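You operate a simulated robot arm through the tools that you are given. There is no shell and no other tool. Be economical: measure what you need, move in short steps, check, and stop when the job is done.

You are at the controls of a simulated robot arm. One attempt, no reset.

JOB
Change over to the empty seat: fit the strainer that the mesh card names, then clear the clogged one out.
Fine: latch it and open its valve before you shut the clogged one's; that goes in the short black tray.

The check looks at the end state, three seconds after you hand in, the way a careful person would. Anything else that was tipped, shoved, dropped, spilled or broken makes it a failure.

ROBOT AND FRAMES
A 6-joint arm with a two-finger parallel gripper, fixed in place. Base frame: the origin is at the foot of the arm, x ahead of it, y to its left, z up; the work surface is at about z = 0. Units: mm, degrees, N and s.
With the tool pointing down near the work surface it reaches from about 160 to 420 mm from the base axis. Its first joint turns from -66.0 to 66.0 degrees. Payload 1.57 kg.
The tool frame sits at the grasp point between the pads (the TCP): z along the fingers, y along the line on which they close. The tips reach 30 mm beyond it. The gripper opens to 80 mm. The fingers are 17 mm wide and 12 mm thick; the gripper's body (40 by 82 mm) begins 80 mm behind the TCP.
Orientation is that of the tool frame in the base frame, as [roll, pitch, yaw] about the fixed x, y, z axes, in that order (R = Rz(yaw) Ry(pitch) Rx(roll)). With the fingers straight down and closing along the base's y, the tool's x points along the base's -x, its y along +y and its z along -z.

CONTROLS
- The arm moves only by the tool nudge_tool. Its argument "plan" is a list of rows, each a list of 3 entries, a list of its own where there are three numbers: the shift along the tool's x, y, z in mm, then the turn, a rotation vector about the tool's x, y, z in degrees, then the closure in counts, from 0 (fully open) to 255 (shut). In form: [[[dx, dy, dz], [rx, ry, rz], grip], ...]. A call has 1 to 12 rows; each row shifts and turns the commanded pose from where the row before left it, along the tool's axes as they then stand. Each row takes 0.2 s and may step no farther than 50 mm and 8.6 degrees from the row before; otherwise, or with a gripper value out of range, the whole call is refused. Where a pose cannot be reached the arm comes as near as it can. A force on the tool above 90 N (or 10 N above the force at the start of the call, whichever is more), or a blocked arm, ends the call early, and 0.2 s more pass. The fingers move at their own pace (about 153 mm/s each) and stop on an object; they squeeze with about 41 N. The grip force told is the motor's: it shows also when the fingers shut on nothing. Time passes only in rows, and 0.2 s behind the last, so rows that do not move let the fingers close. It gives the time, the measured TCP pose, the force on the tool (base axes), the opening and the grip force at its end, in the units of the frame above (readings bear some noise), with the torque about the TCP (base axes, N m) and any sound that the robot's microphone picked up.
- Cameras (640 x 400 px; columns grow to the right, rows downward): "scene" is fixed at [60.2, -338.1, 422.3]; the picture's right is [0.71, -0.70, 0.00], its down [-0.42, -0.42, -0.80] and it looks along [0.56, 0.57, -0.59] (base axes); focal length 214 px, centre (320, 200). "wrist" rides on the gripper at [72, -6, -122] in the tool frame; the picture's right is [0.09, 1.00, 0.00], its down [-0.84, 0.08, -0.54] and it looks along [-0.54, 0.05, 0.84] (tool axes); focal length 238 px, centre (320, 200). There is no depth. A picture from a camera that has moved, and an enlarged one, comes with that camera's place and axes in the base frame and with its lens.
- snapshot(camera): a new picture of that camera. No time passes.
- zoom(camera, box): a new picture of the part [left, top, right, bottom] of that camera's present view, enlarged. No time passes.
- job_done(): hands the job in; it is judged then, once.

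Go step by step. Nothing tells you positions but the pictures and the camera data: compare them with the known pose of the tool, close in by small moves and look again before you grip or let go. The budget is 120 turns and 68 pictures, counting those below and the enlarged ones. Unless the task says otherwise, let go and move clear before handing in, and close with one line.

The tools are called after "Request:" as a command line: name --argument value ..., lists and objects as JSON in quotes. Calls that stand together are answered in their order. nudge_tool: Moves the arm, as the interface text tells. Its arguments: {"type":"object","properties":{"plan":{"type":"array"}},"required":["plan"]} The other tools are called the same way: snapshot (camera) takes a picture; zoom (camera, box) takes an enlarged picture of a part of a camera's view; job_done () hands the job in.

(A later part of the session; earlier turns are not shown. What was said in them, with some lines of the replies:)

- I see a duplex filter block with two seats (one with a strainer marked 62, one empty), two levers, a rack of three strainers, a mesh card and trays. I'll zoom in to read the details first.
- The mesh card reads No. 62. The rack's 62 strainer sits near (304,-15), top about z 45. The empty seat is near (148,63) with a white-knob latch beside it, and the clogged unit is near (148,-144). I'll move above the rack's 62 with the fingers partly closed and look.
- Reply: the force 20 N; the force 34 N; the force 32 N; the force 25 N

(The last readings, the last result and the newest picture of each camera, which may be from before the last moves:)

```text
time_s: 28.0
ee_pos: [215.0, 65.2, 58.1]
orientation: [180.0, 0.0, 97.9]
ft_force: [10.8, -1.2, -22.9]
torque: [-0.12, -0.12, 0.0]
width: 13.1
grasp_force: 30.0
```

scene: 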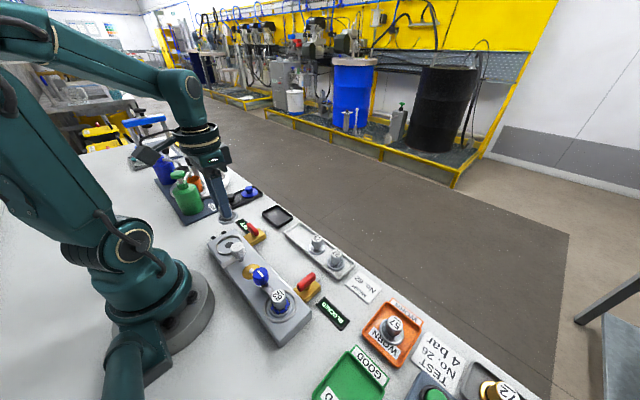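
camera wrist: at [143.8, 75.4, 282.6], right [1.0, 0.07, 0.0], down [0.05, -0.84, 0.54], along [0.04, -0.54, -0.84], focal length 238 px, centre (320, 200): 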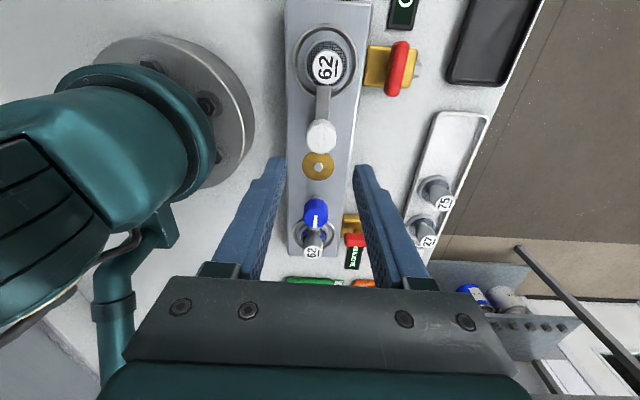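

Request:
nudge_tool --plan '[[[0, 0.2, 0.2], [0, 0, -7], 255], [[0, 0, 0], [0, 0, -8], 255], [[0, 0, 0], [0, 0, -8], 255], [[0, 0, 0], [0, 0, -8], 255], [[0, 0, 0], [0, 0, 0], 255]]'

Request:
snapshot --camera "wrist"

```text
time_s: 29.2
ee_pos: [214.0, 63.0, 59.0]
orientation: [-180.0, 0.0, 129.1]
ft_force: [4.8, -6.3, -4.4]
torque: [-0.49, -0.48, -0.01]
width: 13.1
grasp_force: 29.7
```

```text
21 pictures are left
camera wrist: at [162.8, 113.9, 179.4], right [0.72, 0.7, 0.0], down [0.59, -0.6, 0.54], along [0.38, -0.39, -0.84], focal length 238 px, centre (320, 200)
```

wrist: 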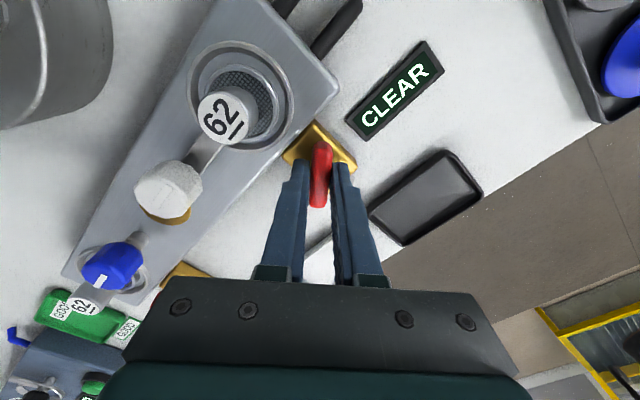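

Request:
nudge_tool --plan '[[[0, 0, 0], [0, 0, -8], 255], [[0, 0, 0], [0, 0, -8], 255], [[0, 0, 0], [0, 0, -8], 255], [[0, 0, 0], [0, 0, -8], 255], [[0, 0, 0], [0, 0, -8], 255], [[0, 0, 0], [0, 0, -5], 255], [[0, 0, 0], [0, 0, 0], 255]]'

```text
time_s: 30.8
ee_pos: [213.6, 63.7, 58.6]
orientation: [-180.0, -0.2, 174.0]
ft_force: [0.6, -24.6, 14.6]
torque: [-0.28, 0.68, 0.01]
width: 13.0
grasp_force: 30.1
```

Request:
nudge_tool --plan '[[[0, -0.4, -0.1], [0, 0, -3], 255], [[0, 0, 0], [0, 0, -3], 255], [[0, 0, 0], [0, 0, 0], 255]]'

```text
time_s: 31.6
ee_pos: [212.2, 63.7, 58.8]
orientation: [-180.0, 0.0, 179.9]
ft_force: [-0.5, -20.0, 9.6]
torque: [-0.33, 0.64, 0.03]
width: 13.1
grasp_force: 29.9
```

Request:
nudge_tool --plan '[[[0, 0, 0], [0, 0, 0], 170], [[0, 0, 0], [0, 0, 0], 170], [[0, 0, -15], [0, 0, 0], 170], [[0, 0, -35], [0, 0, 0], 170], [[0, 0, -40], [0, 0, 0], 170], [[0, 0, 0], [0, 0, 0], 170]]'

Request:
snapshot --camera "wrist"

```text
time_s: 33.0
ee_pos: [213.6, 63.2, 148.9]
orientation: [-180.0, 0.0, 179.9]
ft_force: [0.4, 0.0, -0.3]
torque: [-0.01, 0.01, 0.03]
width: 26.9
grasp_force: 0.1
```

```text
20 pictures are left
camera wrist: at [141.2, 54.9, 271.3], right [-0.09, 1.0, 0.0], down [0.84, 0.08, 0.54], along [0.54, 0.05, -0.84], focal length 238 px, centre (320, 200)
```

wrist: 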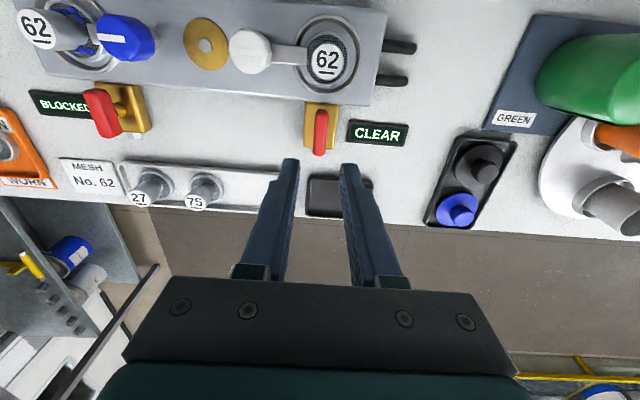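

Request:
nudge_tool --plan '[[[0, -41.6, 0], [0, 0, 0], 140], [[0, -41.6, 0], [0, 0, 0], 140], [[0, -41.6, 0], [0, 0, 0], 140], [[0, -41.6, 0], [0, 0, 0], 140], [[0, -41.6, 0], [0, 0, 0], 140], [[0, 0, 35], [0, 0, 0], 140], [[0, 0, 20], [0, 0, 0], 140], [[0, 0, 0], [0, 0, 0], 140]]'

Request:
snapshot --camera "wrist"

Request:
zoom --camera "scene" --box '[250, 230, 360, 330]'

```text
time_s: 34.8
ee_pos: [214.4, -145.5, 93.7]
orientation: [179.9, 0.1, 179.9]
ft_force: [0.3, 0.8, -0.1]
torque: [-0.04, -0.01, 0.01]
width: 35.9
grasp_force: 0.1
```

```text
19 pictures are left
camera wrist: at [141.2, -153.0, 214.2], right [-0.09, 1.0, 0.0], down [0.84, 0.08, 0.54], along [0.54, 0.05, -0.84], focal length 238 px, centre (320, 200)
```

wrist: 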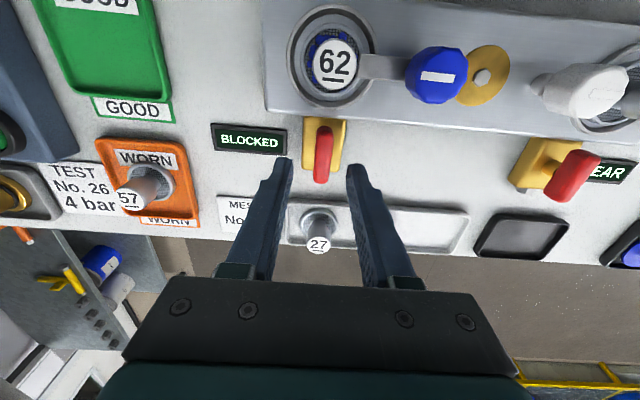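

```text
4.00 times, centred on (305, 280) of scene
camera zoom: at [60.2, -338.1, 422.3], right [0.71, -0.7, 0.0], down [-0.42, -0.42, -0.8], along [0.56, 0.57, -0.59], focal length 858 px, centre (380, -120)
```

zoom: 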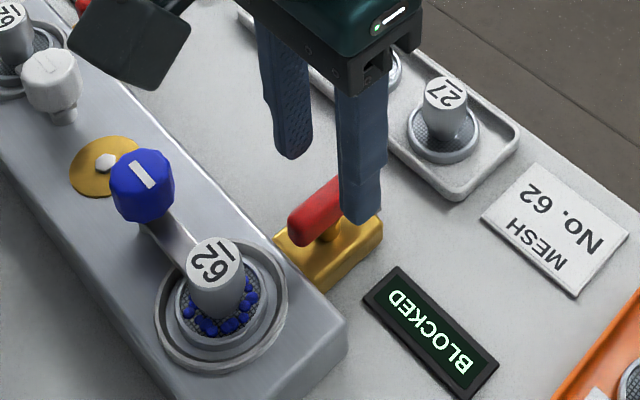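

Request:
nudge_tool --plan '[[[0, 2, 0], [0, 0, 0], 165], [[0, 0, 10], [0, 0, 0], 165], [[0, 0, 10], [0, 0, 0], 165], [[0, 0, 0], [0, 0, 0], 165]]'

Request:
zoom --camera "wrist" --box '[220, 80, 420, 205]'

```text
time_s: 35.8
ee_pos: [213.1, -142.6, 72.9]
orientation: [-180.0, 0.0, 179.9]
ft_force: [-0.7, -0.7, -1.0]
torque: [0.02, -0.01, 0.0]
width: 28.4
grasp_force: 0.1
```

```text
3.20 times, centred on (320, 142) of wrist
camera zoom: at [141.0, -150.8, 194.3], right [-0.09, 1.0, 0.0], down [0.84, 0.08, 0.54], along [0.54, 0.05, -0.84], focal length 763 px, centre (320, 384)
```

zoom: 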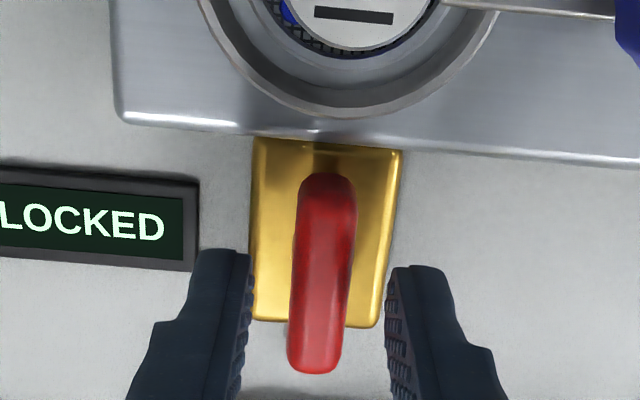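

Request:
nudge_tool --plan '[[[0, 0.3, 7], [0, 0, 0], 175], [[0, 0, 7], [0, 0, 0], 175], [[0, 0, 0], [0, 0, 0], 255], [[0, 0, 0], [0, 0, 0], 255], [[0, 0, 0], [0, 0, 0], 255]]'

Request:
nudge_tool --plan '[[[0, 0, 0], [0, 0, 4], 255], [[0, 0, 0], [0, 0, 4], 255], [[0, 0, 0], [0, 0, 0], 255]]'

```text
time_s: 37.0
ee_pos: [212.4, -142.4, 59.8]
orientation: [-179.9, 0.0, -180.0]
ft_force: [-7.3, -17.1, 12.6]
torque: [-0.2, 0.59, 0.01]
width: 13.1
grasp_force: 29.9
```

```text
time_s: 37.8
ee_pos: [212.6, -143.4, 59.4]
orientation: [-179.9, 0.0, 171.9]
ft_force: [-10.9, -16.3, 22.7]
torque: [-0.19, 0.3, -0.01]
width: 13.1
grasp_force: 29.4
```

Request:
nudge_tool --plan '[[[0.2, -0.35, -0.15], [0, 0, 4], 255], [[0, 0, 0], [0, 0, 8], 255], [[0, 0, 0], [0, 0, 8], 255], [[0, 0, 0], [0, 0, 8], 255], [[0, 0, 0], [0, 0, 8], 255], [[0, 0, 0], [0, 0, 8], 255], [[0, 0, 0], [0, 0, 0], 255]]'

```text
time_s: 39.4
ee_pos: [213.3, -142.0, 59.1]
orientation: [179.9, 0.0, 127.8]
ft_force: [-0.8, 10.2, 22.5]
torque: [0.19, 0.14, 0.0]
width: 13.0
grasp_force: 30.4
```

Request:
nudge_tool --plan '[[[0, 0, -0.15], [0, 0, 8], 255], [[0, 0, 0], [0, 0, 8], 255], [[0, 0, 0], [0, 0, 8], 255], [[0, 0, 0], [0, 0, 8], 255], [[0, 0, 0], [0, 0, 6], 255], [[0, 0, 0], [0, 0, 0], 255]]'

Request:
snapshot --camera "wrist"

```text
time_s: 40.8
ee_pos: [215.2, -143.1, 57.7]
orientation: [179.8, -0.1, 89.7]
ft_force: [20.5, 21.7, -0.3]
torque: [0.12, -0.16, 0.19]
width: 12.8
grasp_force: 30.1
```

```text
16 pictures are left
camera wrist: at [206.5, -71.7, 180.6], right [1.0, 0.09, 0.0], down [0.07, -0.84, 0.54], along [0.05, -0.54, -0.84], focal length 238 px, centre (320, 200)
```

wrist: 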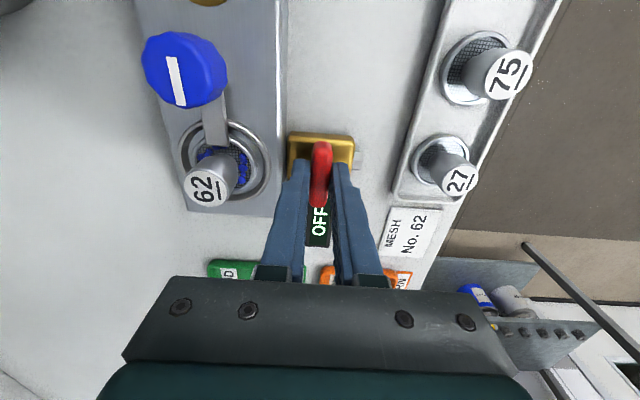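

Request:
nudge_tool --plan '[[[0, 0, 0], [0, 0, 0], 170], [[0, 0, 0], [0, 0, 0], 170], [[0, 0, -15], [0, 0, 0], 170], [[0, 0, -40], [0, 0, 0], 110], [[0, 0, -40], [0, 0, 0], 110], [[28.5, -32, 0], [0, 0, 0], 100], [[28.5, -32, 0], [0, 0, 0], 100], [[0, 0, 0], [0, 0, 0], 100]]'

Request:
nudge_tool --plan '[[[0, 0, 0], [0, 0, -8.2], 100], [[0, 0, 0], [0, 0, -8.2], 100], [[0, 0, 0], [0, 0, -8.2], 100], [[0, 0, 0], [0, 0, -8.2], 100], [[0, 0, 0], [0, 0, -8.2], 100], [[0, 0, 0], [0, 0, -8.2], 100], [[0, 0, 0], [0, 0, -8.2], 100], [[0, 0, 0], [0, 0, -8.2], 100], [[0, 0, 0], [0, 0, -8.2], 100], [[0, 0, 0], [0, 0, -8.2], 100], [[0, 0, 30], [0, 0, -8.2], 100], [[0, 0, 15], [0, 0, 0], 100]]'

Request:
snapshot --camera "wrist"

Request:
snapshot --camera "scene"

```text
time_s: 42.6
ee_pos: [148.5, -85.8, 155.1]
orientation: [-180.0, 0.0, 89.9]
ft_force: [-0.5, 0.1, -0.1]
torque: [0.02, -0.03, 0.01]
width: 48.6
grasp_force: 0.1
```

```text
time_s: 45.2
ee_pos: [149.3, -85.8, 109.0]
orientation: [179.9, 0.0, -179.8]
ft_force: [0.4, 0.2, 0.5]
torque: [0.0, -0.01, 0.01]
width: 48.5
grasp_force: 0.2
```

```text
15 pictures are left
camera wrist: at [76.8, -94.1, 230.8], right [-0.1, 1.0, 0.0], down [0.84, 0.08, 0.54], along [0.54, 0.05, -0.84], focal length 238 px, centre (320, 200)
```

wrist: 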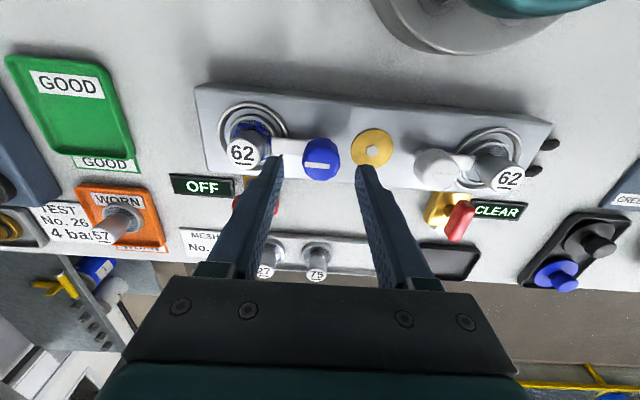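

```text
14 pictures are left
```

scene: 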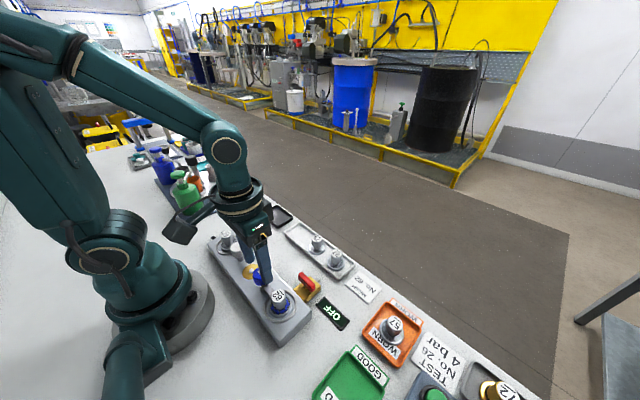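

Request:
nudge_tool --plan '[[[0, 0, 14], [0, 0, 0], 100], [[0, 0, 14.5], [0, 0, 0], 100], [[0, 0, 0], [0, 0, 0], 100]]'

Request:
zoom --camera "wrist" --box '[230, 90, 410, 210]'

```text
time_s: 46.0
ee_pos: [149.6, -85.8, 80.9]
orientation: [-180.0, 0.1, -179.9]
ft_force: [0.7, 0.0, -0.1]
torque: [0.0, 0.02, -0.01]
width: 48.8
grasp_force: 0.0
```

```text
3.33 times, centred on (320, 150) of wrist
camera zoom: at [76.7, -93.7, 202.4], right [-0.09, 1.0, 0.0], down [0.84, 0.08, 0.54], along [0.54, 0.05, -0.84], focal length 794 px, centre (320, 367)
```

zoom: 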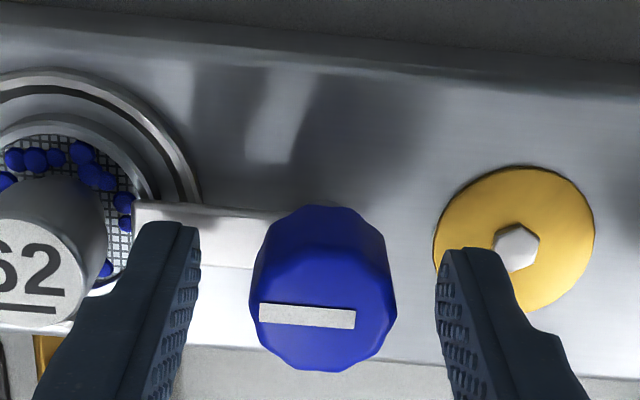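

Request:
nudge_tool --plan '[[[0, 0.4, 0], [0, 0, 0], 255], [[0, 0, 0], [0, 0, 0], 255], [[0, 0, 0], [0, 0, 0], 255]]'

Request:
nudge_tool --plan '[[[0, 0, 0], [0, 0, 4], 255], [[0, 0, 0], [0, 0, 4], 255], [[0, 0, 0], [0, 0, 0], 255]]'

Request:
zoom --camera "wrist" --box '[230, 90, 410, 210]'

```text
time_s: 46.8
ee_pos: [149.7, -84.8, 81.5]
orientation: [180.0, 0.0, -180.0]
ft_force: [-1.0, 9.6, 0.6]
torque: [-0.2, -0.11, -0.07]
width: 27.8
grasp_force: 38.5
```

```text
time_s: 47.6
ee_pos: [150.0, -85.2, 80.7]
orientation: [180.0, 0.1, 172.0]
ft_force: [0.5, 22.9, 26.9]
torque: [0.33, 0.64, 0.02]
width: 27.4
grasp_force: 38.5
```

```text
3.33 times, centred on (320, 150) of wrist
camera zoom: at [76.4, -82.8, 202.4], right [0.05, 1.0, 0.0], down [0.84, -0.04, 0.54], along [0.54, -0.03, -0.84], focal length 794 px, centre (320, 367)
```

zoom: 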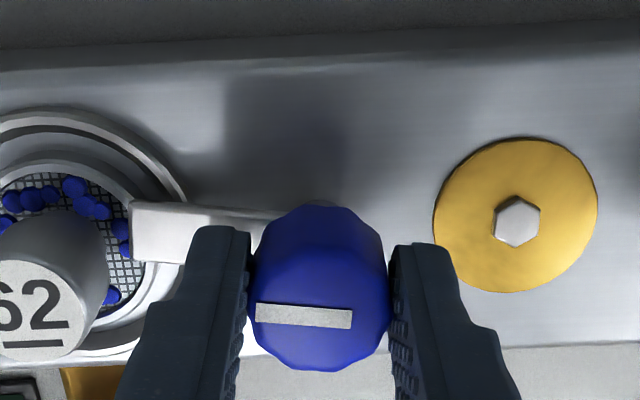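

Request:
nudge_tool --plan '[[[0, 0.4, -0.15], [0, 0, 8], 255], [[0, 0, 0], [0, 0, 8], 255], [[0, 0, 0], [0, 0, 8], 255], [[0, 0, 0], [0, 0, 8], 255], [[0, 0, 0], [0, 0, 8], 255], [[0, 0, 0], [0, 0, 0], 255]]'

Request:
nudge_tool --plan '[[[0, 0, 0], [0, 0, 8], 255], [[0, 0, 0], [0, 0, 8], 255], [[0, 0, 0], [0, 0, 8], 255], [[0, 0, 0], [0, 0, 8], 255], [[0, 0, 0], [0, 0, 8], 255], [[0, 0, 0], [0, 0, 0], 255]]'

Request:
snapshot --camera "wrist"

```text
time_s: 49.0
ee_pos: [149.0, -84.6, 80.8]
orientation: [179.9, 0.0, 131.8]
ft_force: [4.1, 26.3, 17.8]
torque: [0.31, 0.14, 0.05]
width: 27.6
grasp_force: 38.0
```

```text
time_s: 50.4
ee_pos: [149.9, -84.4, 80.8]
orientation: [179.9, 0.0, 91.8]
ft_force: [20.0, 18.4, -22.1]
torque: [0.66, 0.15, -0.04]
width: 27.3
grasp_force: 38.0
```

```text
11 pictures are left
camera wrist: at [140.1, -14.6, 202.5], right [0.99, 0.12, 0.0], down [0.1, -0.83, 0.54], along [0.07, -0.54, -0.84], focal length 238 px, centre (320, 200)
```

wrist: 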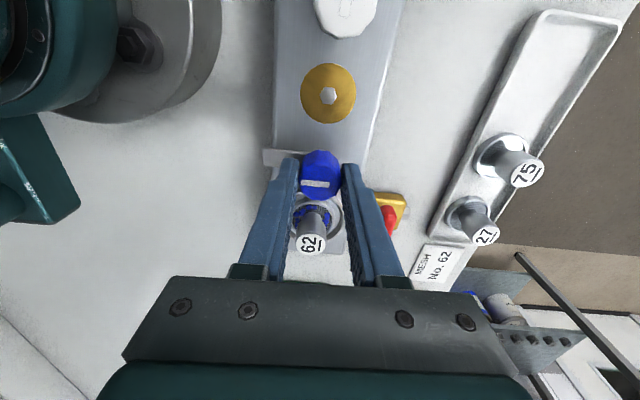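

Request:
nudge_tool --plan '[[[0, 0, 0], [0, 0, 0], 110], [[0, 0, 0], [0, 0, 0], 110], [[0, 0, -20], [0, 0, 0], 110], [[0, 0, -40], [0, 0, 0], 110], [[-29.5, 0, 0], [0, 0, 0.9], 110], [[-29.5, -1, 0], [0, 0, 0.9], 110], [[0, 0, 25], [0, 0, 0], 110], [[0, 0, 0], [0, 0, 0], 110]]'

Request:
snapshot --camera "wrist"

```text
time_s: 52.2
ee_pos: [150.5, -145.0, 117.1]
orientation: [180.0, 0.0, 90.3]
ft_force: [0.4, 0.3, -0.2]
torque: [-0.01, 0.0, -0.04]
width: 45.6
grasp_force: 0.1
```

```text
10 pictures are left
camera wrist: at [142.7, -74.5, 237.4], right [1.0, 0.1, 0.0], down [0.08, -0.84, 0.54], along [0.05, -0.54, -0.84], focal length 238 px, centre (320, 200)
```

wrist: 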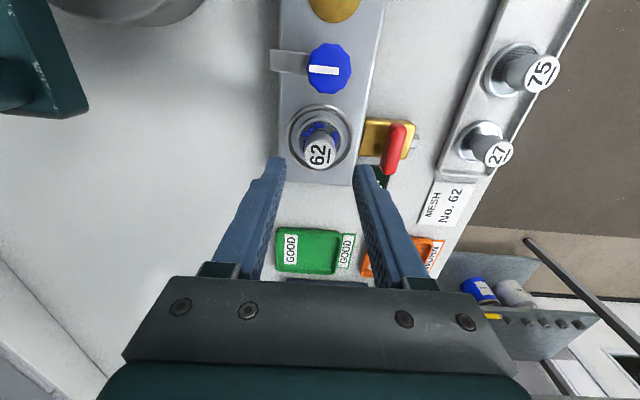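

Request:
nudge_tool --plan '[[[3.5, -1, 10], [0, 0, 0], 110], [[0, 0, 10], [0, 0, 0], 110], [[0, 0, 0], [0, 0, 0], 110]]'

Request:
zoom --camera "wrist" --box '[220, 90, 420, 215]'

```text
time_s: 53.0
ee_pos: [148.6, -140.8, 96.5]
orientation: [179.9, 0.0, 90.2]
ft_force: [0.3, 1.2, -0.3]
torque: [-0.01, 0.01, -0.01]
width: 45.6
grasp_force: 0.2
```

```text
3.20 times, centred on (320, 152) of wrist
camera zoom: at [141.7, -70.0, 217.2], right [1.0, 0.1, 0.0], down [0.08, -0.84, 0.54], along [0.05, -0.54, -0.84], focal length 763 px, centre (320, 352)
```

zoom: 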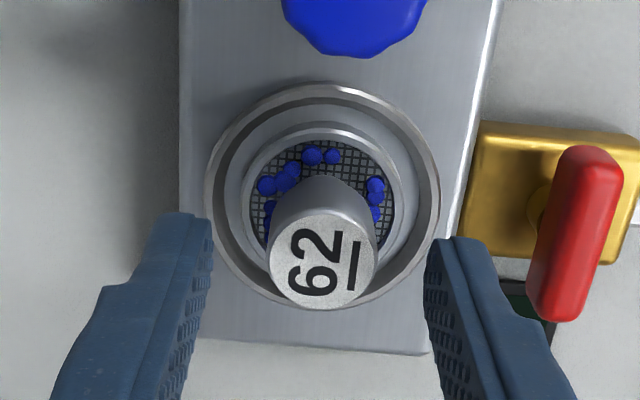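

Request:
nudge_tool --plan '[[[0.6, 0.4, 9], [0, 0, 0], 110], [[0, 0, 9], [0, 0, 0], 110], [[0, 0, 0], [0, 0, 0], 255], [[0, 0, 0], [0, 0, 0], 255], [[0, 0, 0], [0, 0, 0], 255]]'

Request:
nudge_tool --plan '[[[0, 0, -4], [0, 0, 0], 255], [[0, 0, -10], [0, 0, 0], 255], [[0, 0, -16], [0, 0, 0], 255], [[0, 0, -20], [0, 0, 0], 255], [[0, 0, -30], [0, 0, 0], 255], [[0, 0, 0], [0, 0, 0], 255]]'

Request:
snapshot --camera "wrist"

```text
time_s: 54.2
ee_pos: [150.2, -139.8, 77.4]
orientation: [180.0, 0.1, 90.4]
ft_force: [0.7, 0.2, 0.5]
torque: [0.0, 0.0, 0.01]
width: 23.5
grasp_force: 35.6
```

```text
time_s: 55.6
ee_pos: [148.7, -138.6, 158.9]
orientation: [-180.0, -0.1, 90.4]
ft_force: [0.1, 0.1, -0.4]
torque: [-0.01, -0.01, -0.03]
width: 23.4
grasp_force: 35.8
```

```text
8 pictures are left
camera wrist: at [141.5, -68.2, 278.9], right [1.0, 0.1, 0.0], down [0.08, -0.84, 0.54], along [0.05, -0.54, -0.84], focal length 238 px, centre (320, 200)
```

wrist: 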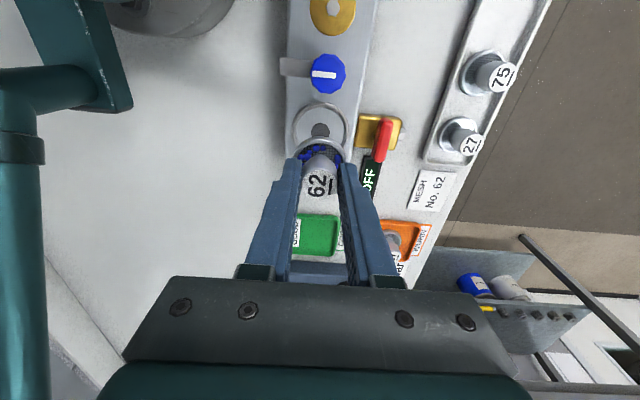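

Request:
nudge_tool --plan '[[[15, 10, 0], [0, 0, 0], 255], [[24, 16, 0], [0, 0, 0], 255], [[26, 17, 0], [0, 0, 0], 255], [[26, 17.3, 0], [0, 0, 0], 255], [[26, 17.3, 0], [0, 0, 0], 255], [[26, 17.3, 0], [0, 0, 0], 255], [[26, 17.3, 0], [0, 0, 0], 255], [[26, 17.3, 0], [0, 0, 0], 255], [[24, 16, 0], [0, 0, 0], 255], [[17, 11, 0], [0, 0, 0], 255], [[0, 0, 20], [0, 0, 0], 255], [[0, 0, 20], [0, 0, 0], 255]]'

Request:
snapshot --camera "wrist"

```text
time_s: 58.2
ee_pos: [304.2, 96.4, 118.0]
orientation: [179.9, -0.1, 90.3]
ft_force: [-0.4, 0.0, -0.9]
torque: [-0.01, -0.02, 0.02]
width: 23.8
grasp_force: 36.0
```

```text
7 pictures are left
camera wrist: at [297.3, 167.6, 238.8], right [1.0, 0.1, 0.0], down [0.08, -0.84, 0.54], along [0.05, -0.54, -0.84], focal length 238 px, centre (320, 200)
```

wrist: 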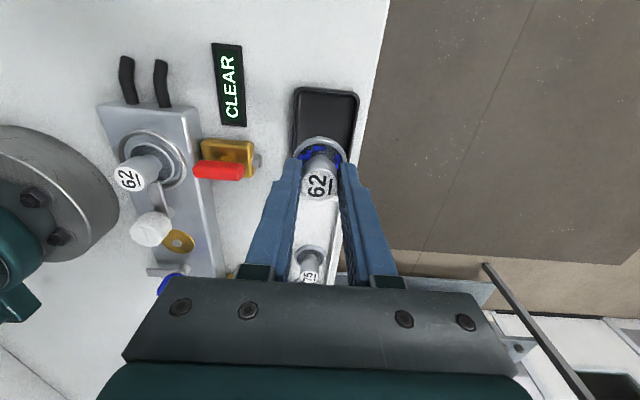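

Request:
nudge_tool --plan '[[[1.5, 2, 15], [0, 0, 0], 255], [[0, 0, 18], [0, 0, 0], 255], [[0, 0, 0], [0, 0, 0], 255]]'

Request:
zoom --camera "scene" --box '[220, 170, 340, 266]'

```text
time_s: 59.0
ee_pos: [306.9, 98.5, 84.0]
orientation: [-180.0, 0.0, 90.3]
ft_force: [0.2, 0.2, 0.0]
torque: [-0.02, -0.01, -0.02]
width: 23.4
grasp_force: 35.7
```

```text
4.17 times, centred on (280, 218) of scene
camera zoom: at [60.2, -338.1, 422.3], right [0.71, -0.7, 0.0], down [-0.42, -0.42, -0.8], along [0.56, 0.57, -0.59], focal length 894 px, centre (487, 125)
```

zoom: 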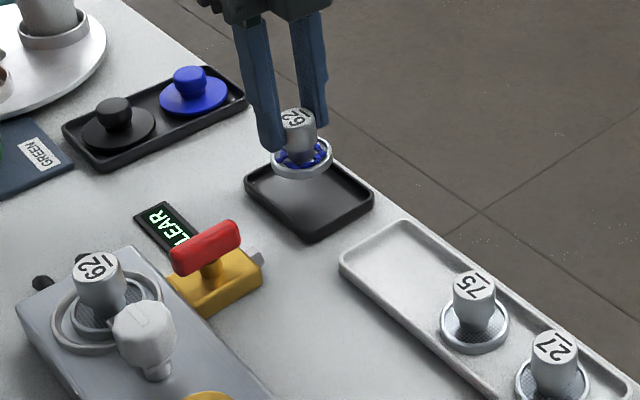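

Request:
nudge_tool --plan '[[[0, 2, 12], [0, 0, 0], 255], [[0, 0, 10], [0, 0, 0], 255], [[0, 0, 6], [0, 0, 0], 255], [[0, 0, 0], [0, 0, 0], 255]]'

Request:
zoom --camera "scene" --box '[250, 180, 330, 244]'

```text
time_s: 60.0
ee_pos: [308.5, 98.8, 56.4]
orientation: [-180.0, 0.0, 90.3]
ft_force: [0.9, 1.1, -0.9]
torque: [-0.03, -0.01, -0.01]
width: 23.7
grasp_force: 35.4
```

```text
6.25 times, centred on (290, 212) of scene
camera zoom: at [60.2, -338.1, 422.3], right [0.71, -0.7, 0.0], down [-0.42, -0.42, -0.8], along [0.56, 0.57, -0.59], focal length 1340 px, centre (508, 125)
```

zoom: 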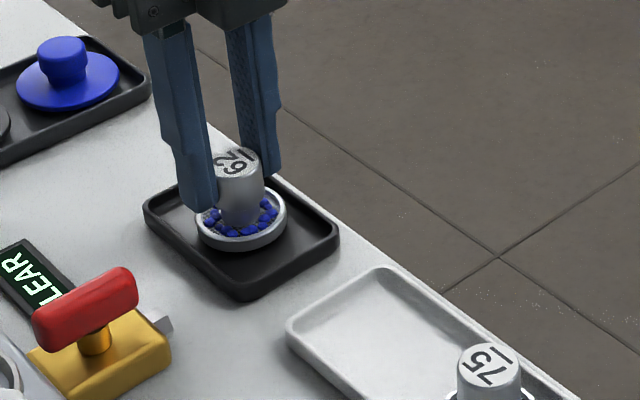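

Well centred over the short black tray, a few mm above the floor. I'll lower gently to contact.

Request:
nudge_tool --plan '[[[0, 0, 2], [0, 0, 0], 255], [[0, 0, 1.5], [0, 0, 0], 255], [[0, 0, 0], [0, 0, 0], 255]]'

```text
time_s: 60.8
ee_pos: [307.2, 98.9, 52.9]
orientation: [-179.9, 0.0, 90.4]
ft_force: [0.0, 0.3, -1.0]
torque: [0.01, -0.02, 0.02]
width: 23.4
grasp_force: 35.7
```

Request:
nudge_tool --plan '[[[0, 0, 1], [0, 0, 0], 255], [[0, 0, 0], [0, 0, 0], 255]]'

```text
time_s: 61.4
ee_pos: [308.6, 98.4, 52.6]
orientation: [-180.0, -0.1, 90.3]
ft_force: [0.1, 0.1, 0.2]
torque: [-0.04, 0.04, 0.0]
width: 23.4
grasp_force: 35.6
```

Request:
nudge_tool --plan '[[[0, 0, 1], [0, 0, 0], 255], [[0, 0, 0], [0, 0, 0], 255]]'

```text
time_s: 62.0
ee_pos: [309.4, 98.1, 51.7]
orientation: [180.0, 0.1, 90.4]
ft_force: [-4.5, 2.1, 12.2]
torque: [-0.03, 0.12, 0.0]
width: 23.6
grasp_force: 35.7
```

In contact with the tray floor; I'll release and rise clear.

Request:
nudge_tool --plan '[[[0, 0, -0.2], [0, 0, 0], 200], [[0, 0, 0], [0, 0, 0], 140], [[0, 0, 0], [0, 0, 0], 140], [[0, 0, -20], [0, 0, 0], 140], [[0, 0, -40], [0, 0, 0], 140], [[0, 0, -40], [0, 0, 0], 140], [[0, -40, -20], [0, 0, 0], 140], [[0, 0, 0], [0, 0, 0], 140]]'

Request:
snapshot --camera "scene"

Request:
zoom --camera "scene" --box '[200, 180, 340, 340]'

Request:
snapshot --camera "wrist"

```text
time_s: 63.8
ee_pos: [268.6, 96.2, 171.5]
orientation: [179.9, 0.0, 90.3]
ft_force: [-0.1, 0.4, 0.1]
torque: [0.0, 0.0, -0.02]
width: 36.1
grasp_force: 0.1
```

```text
4 pictures are left
```

scene: 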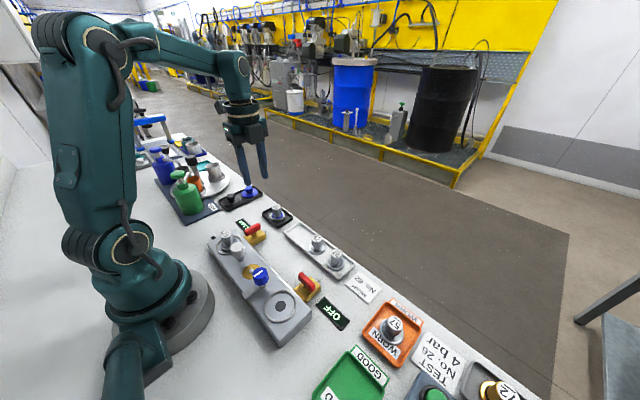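

```text
2.50 times, centred on (270, 260) of scene
camera zoom: at [60.2, -338.1, 422.3], right [0.71, -0.7, 0.0], down [-0.42, -0.42, -0.8], along [0.56, 0.57, -0.59], focal length 536 px, centre (445, 50)
```

zoom: 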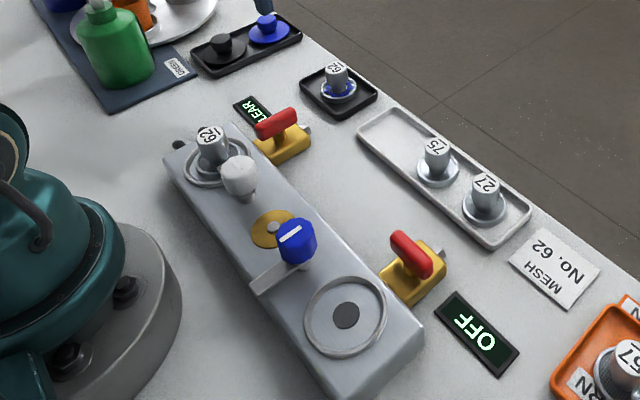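

```text
2 pictures are left
camera wrist: at [260.6, 167.9, 292.8], right [1.0, 0.1, 0.0], down [0.08, -0.84, 0.54], along [0.05, -0.54, -0.84], focal length 238 px, centre (320, 200)
```

wrist: 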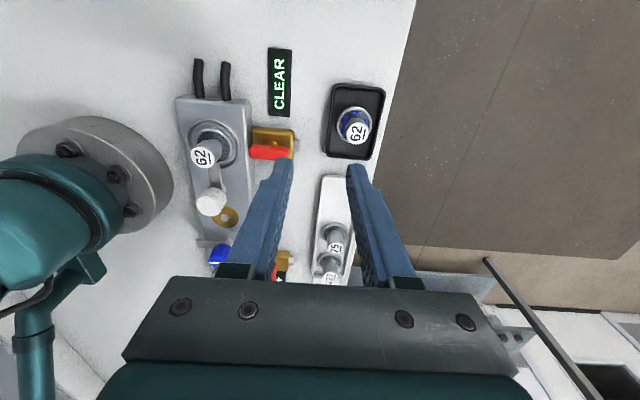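

The pictures show the new 62 seated and latched with its valve open (CLEAR). The clogged line is shut (OFF), its strainer stands upright in the short black tray, and the arm is clear, so I'm handing in.

Request:
job_done

```text
The job is handed in.
```

The new No. 62 strainer is fitted and latched. Its valve was opened before I shut the clogged one's, and the clogged strainer is now in the short black tray.
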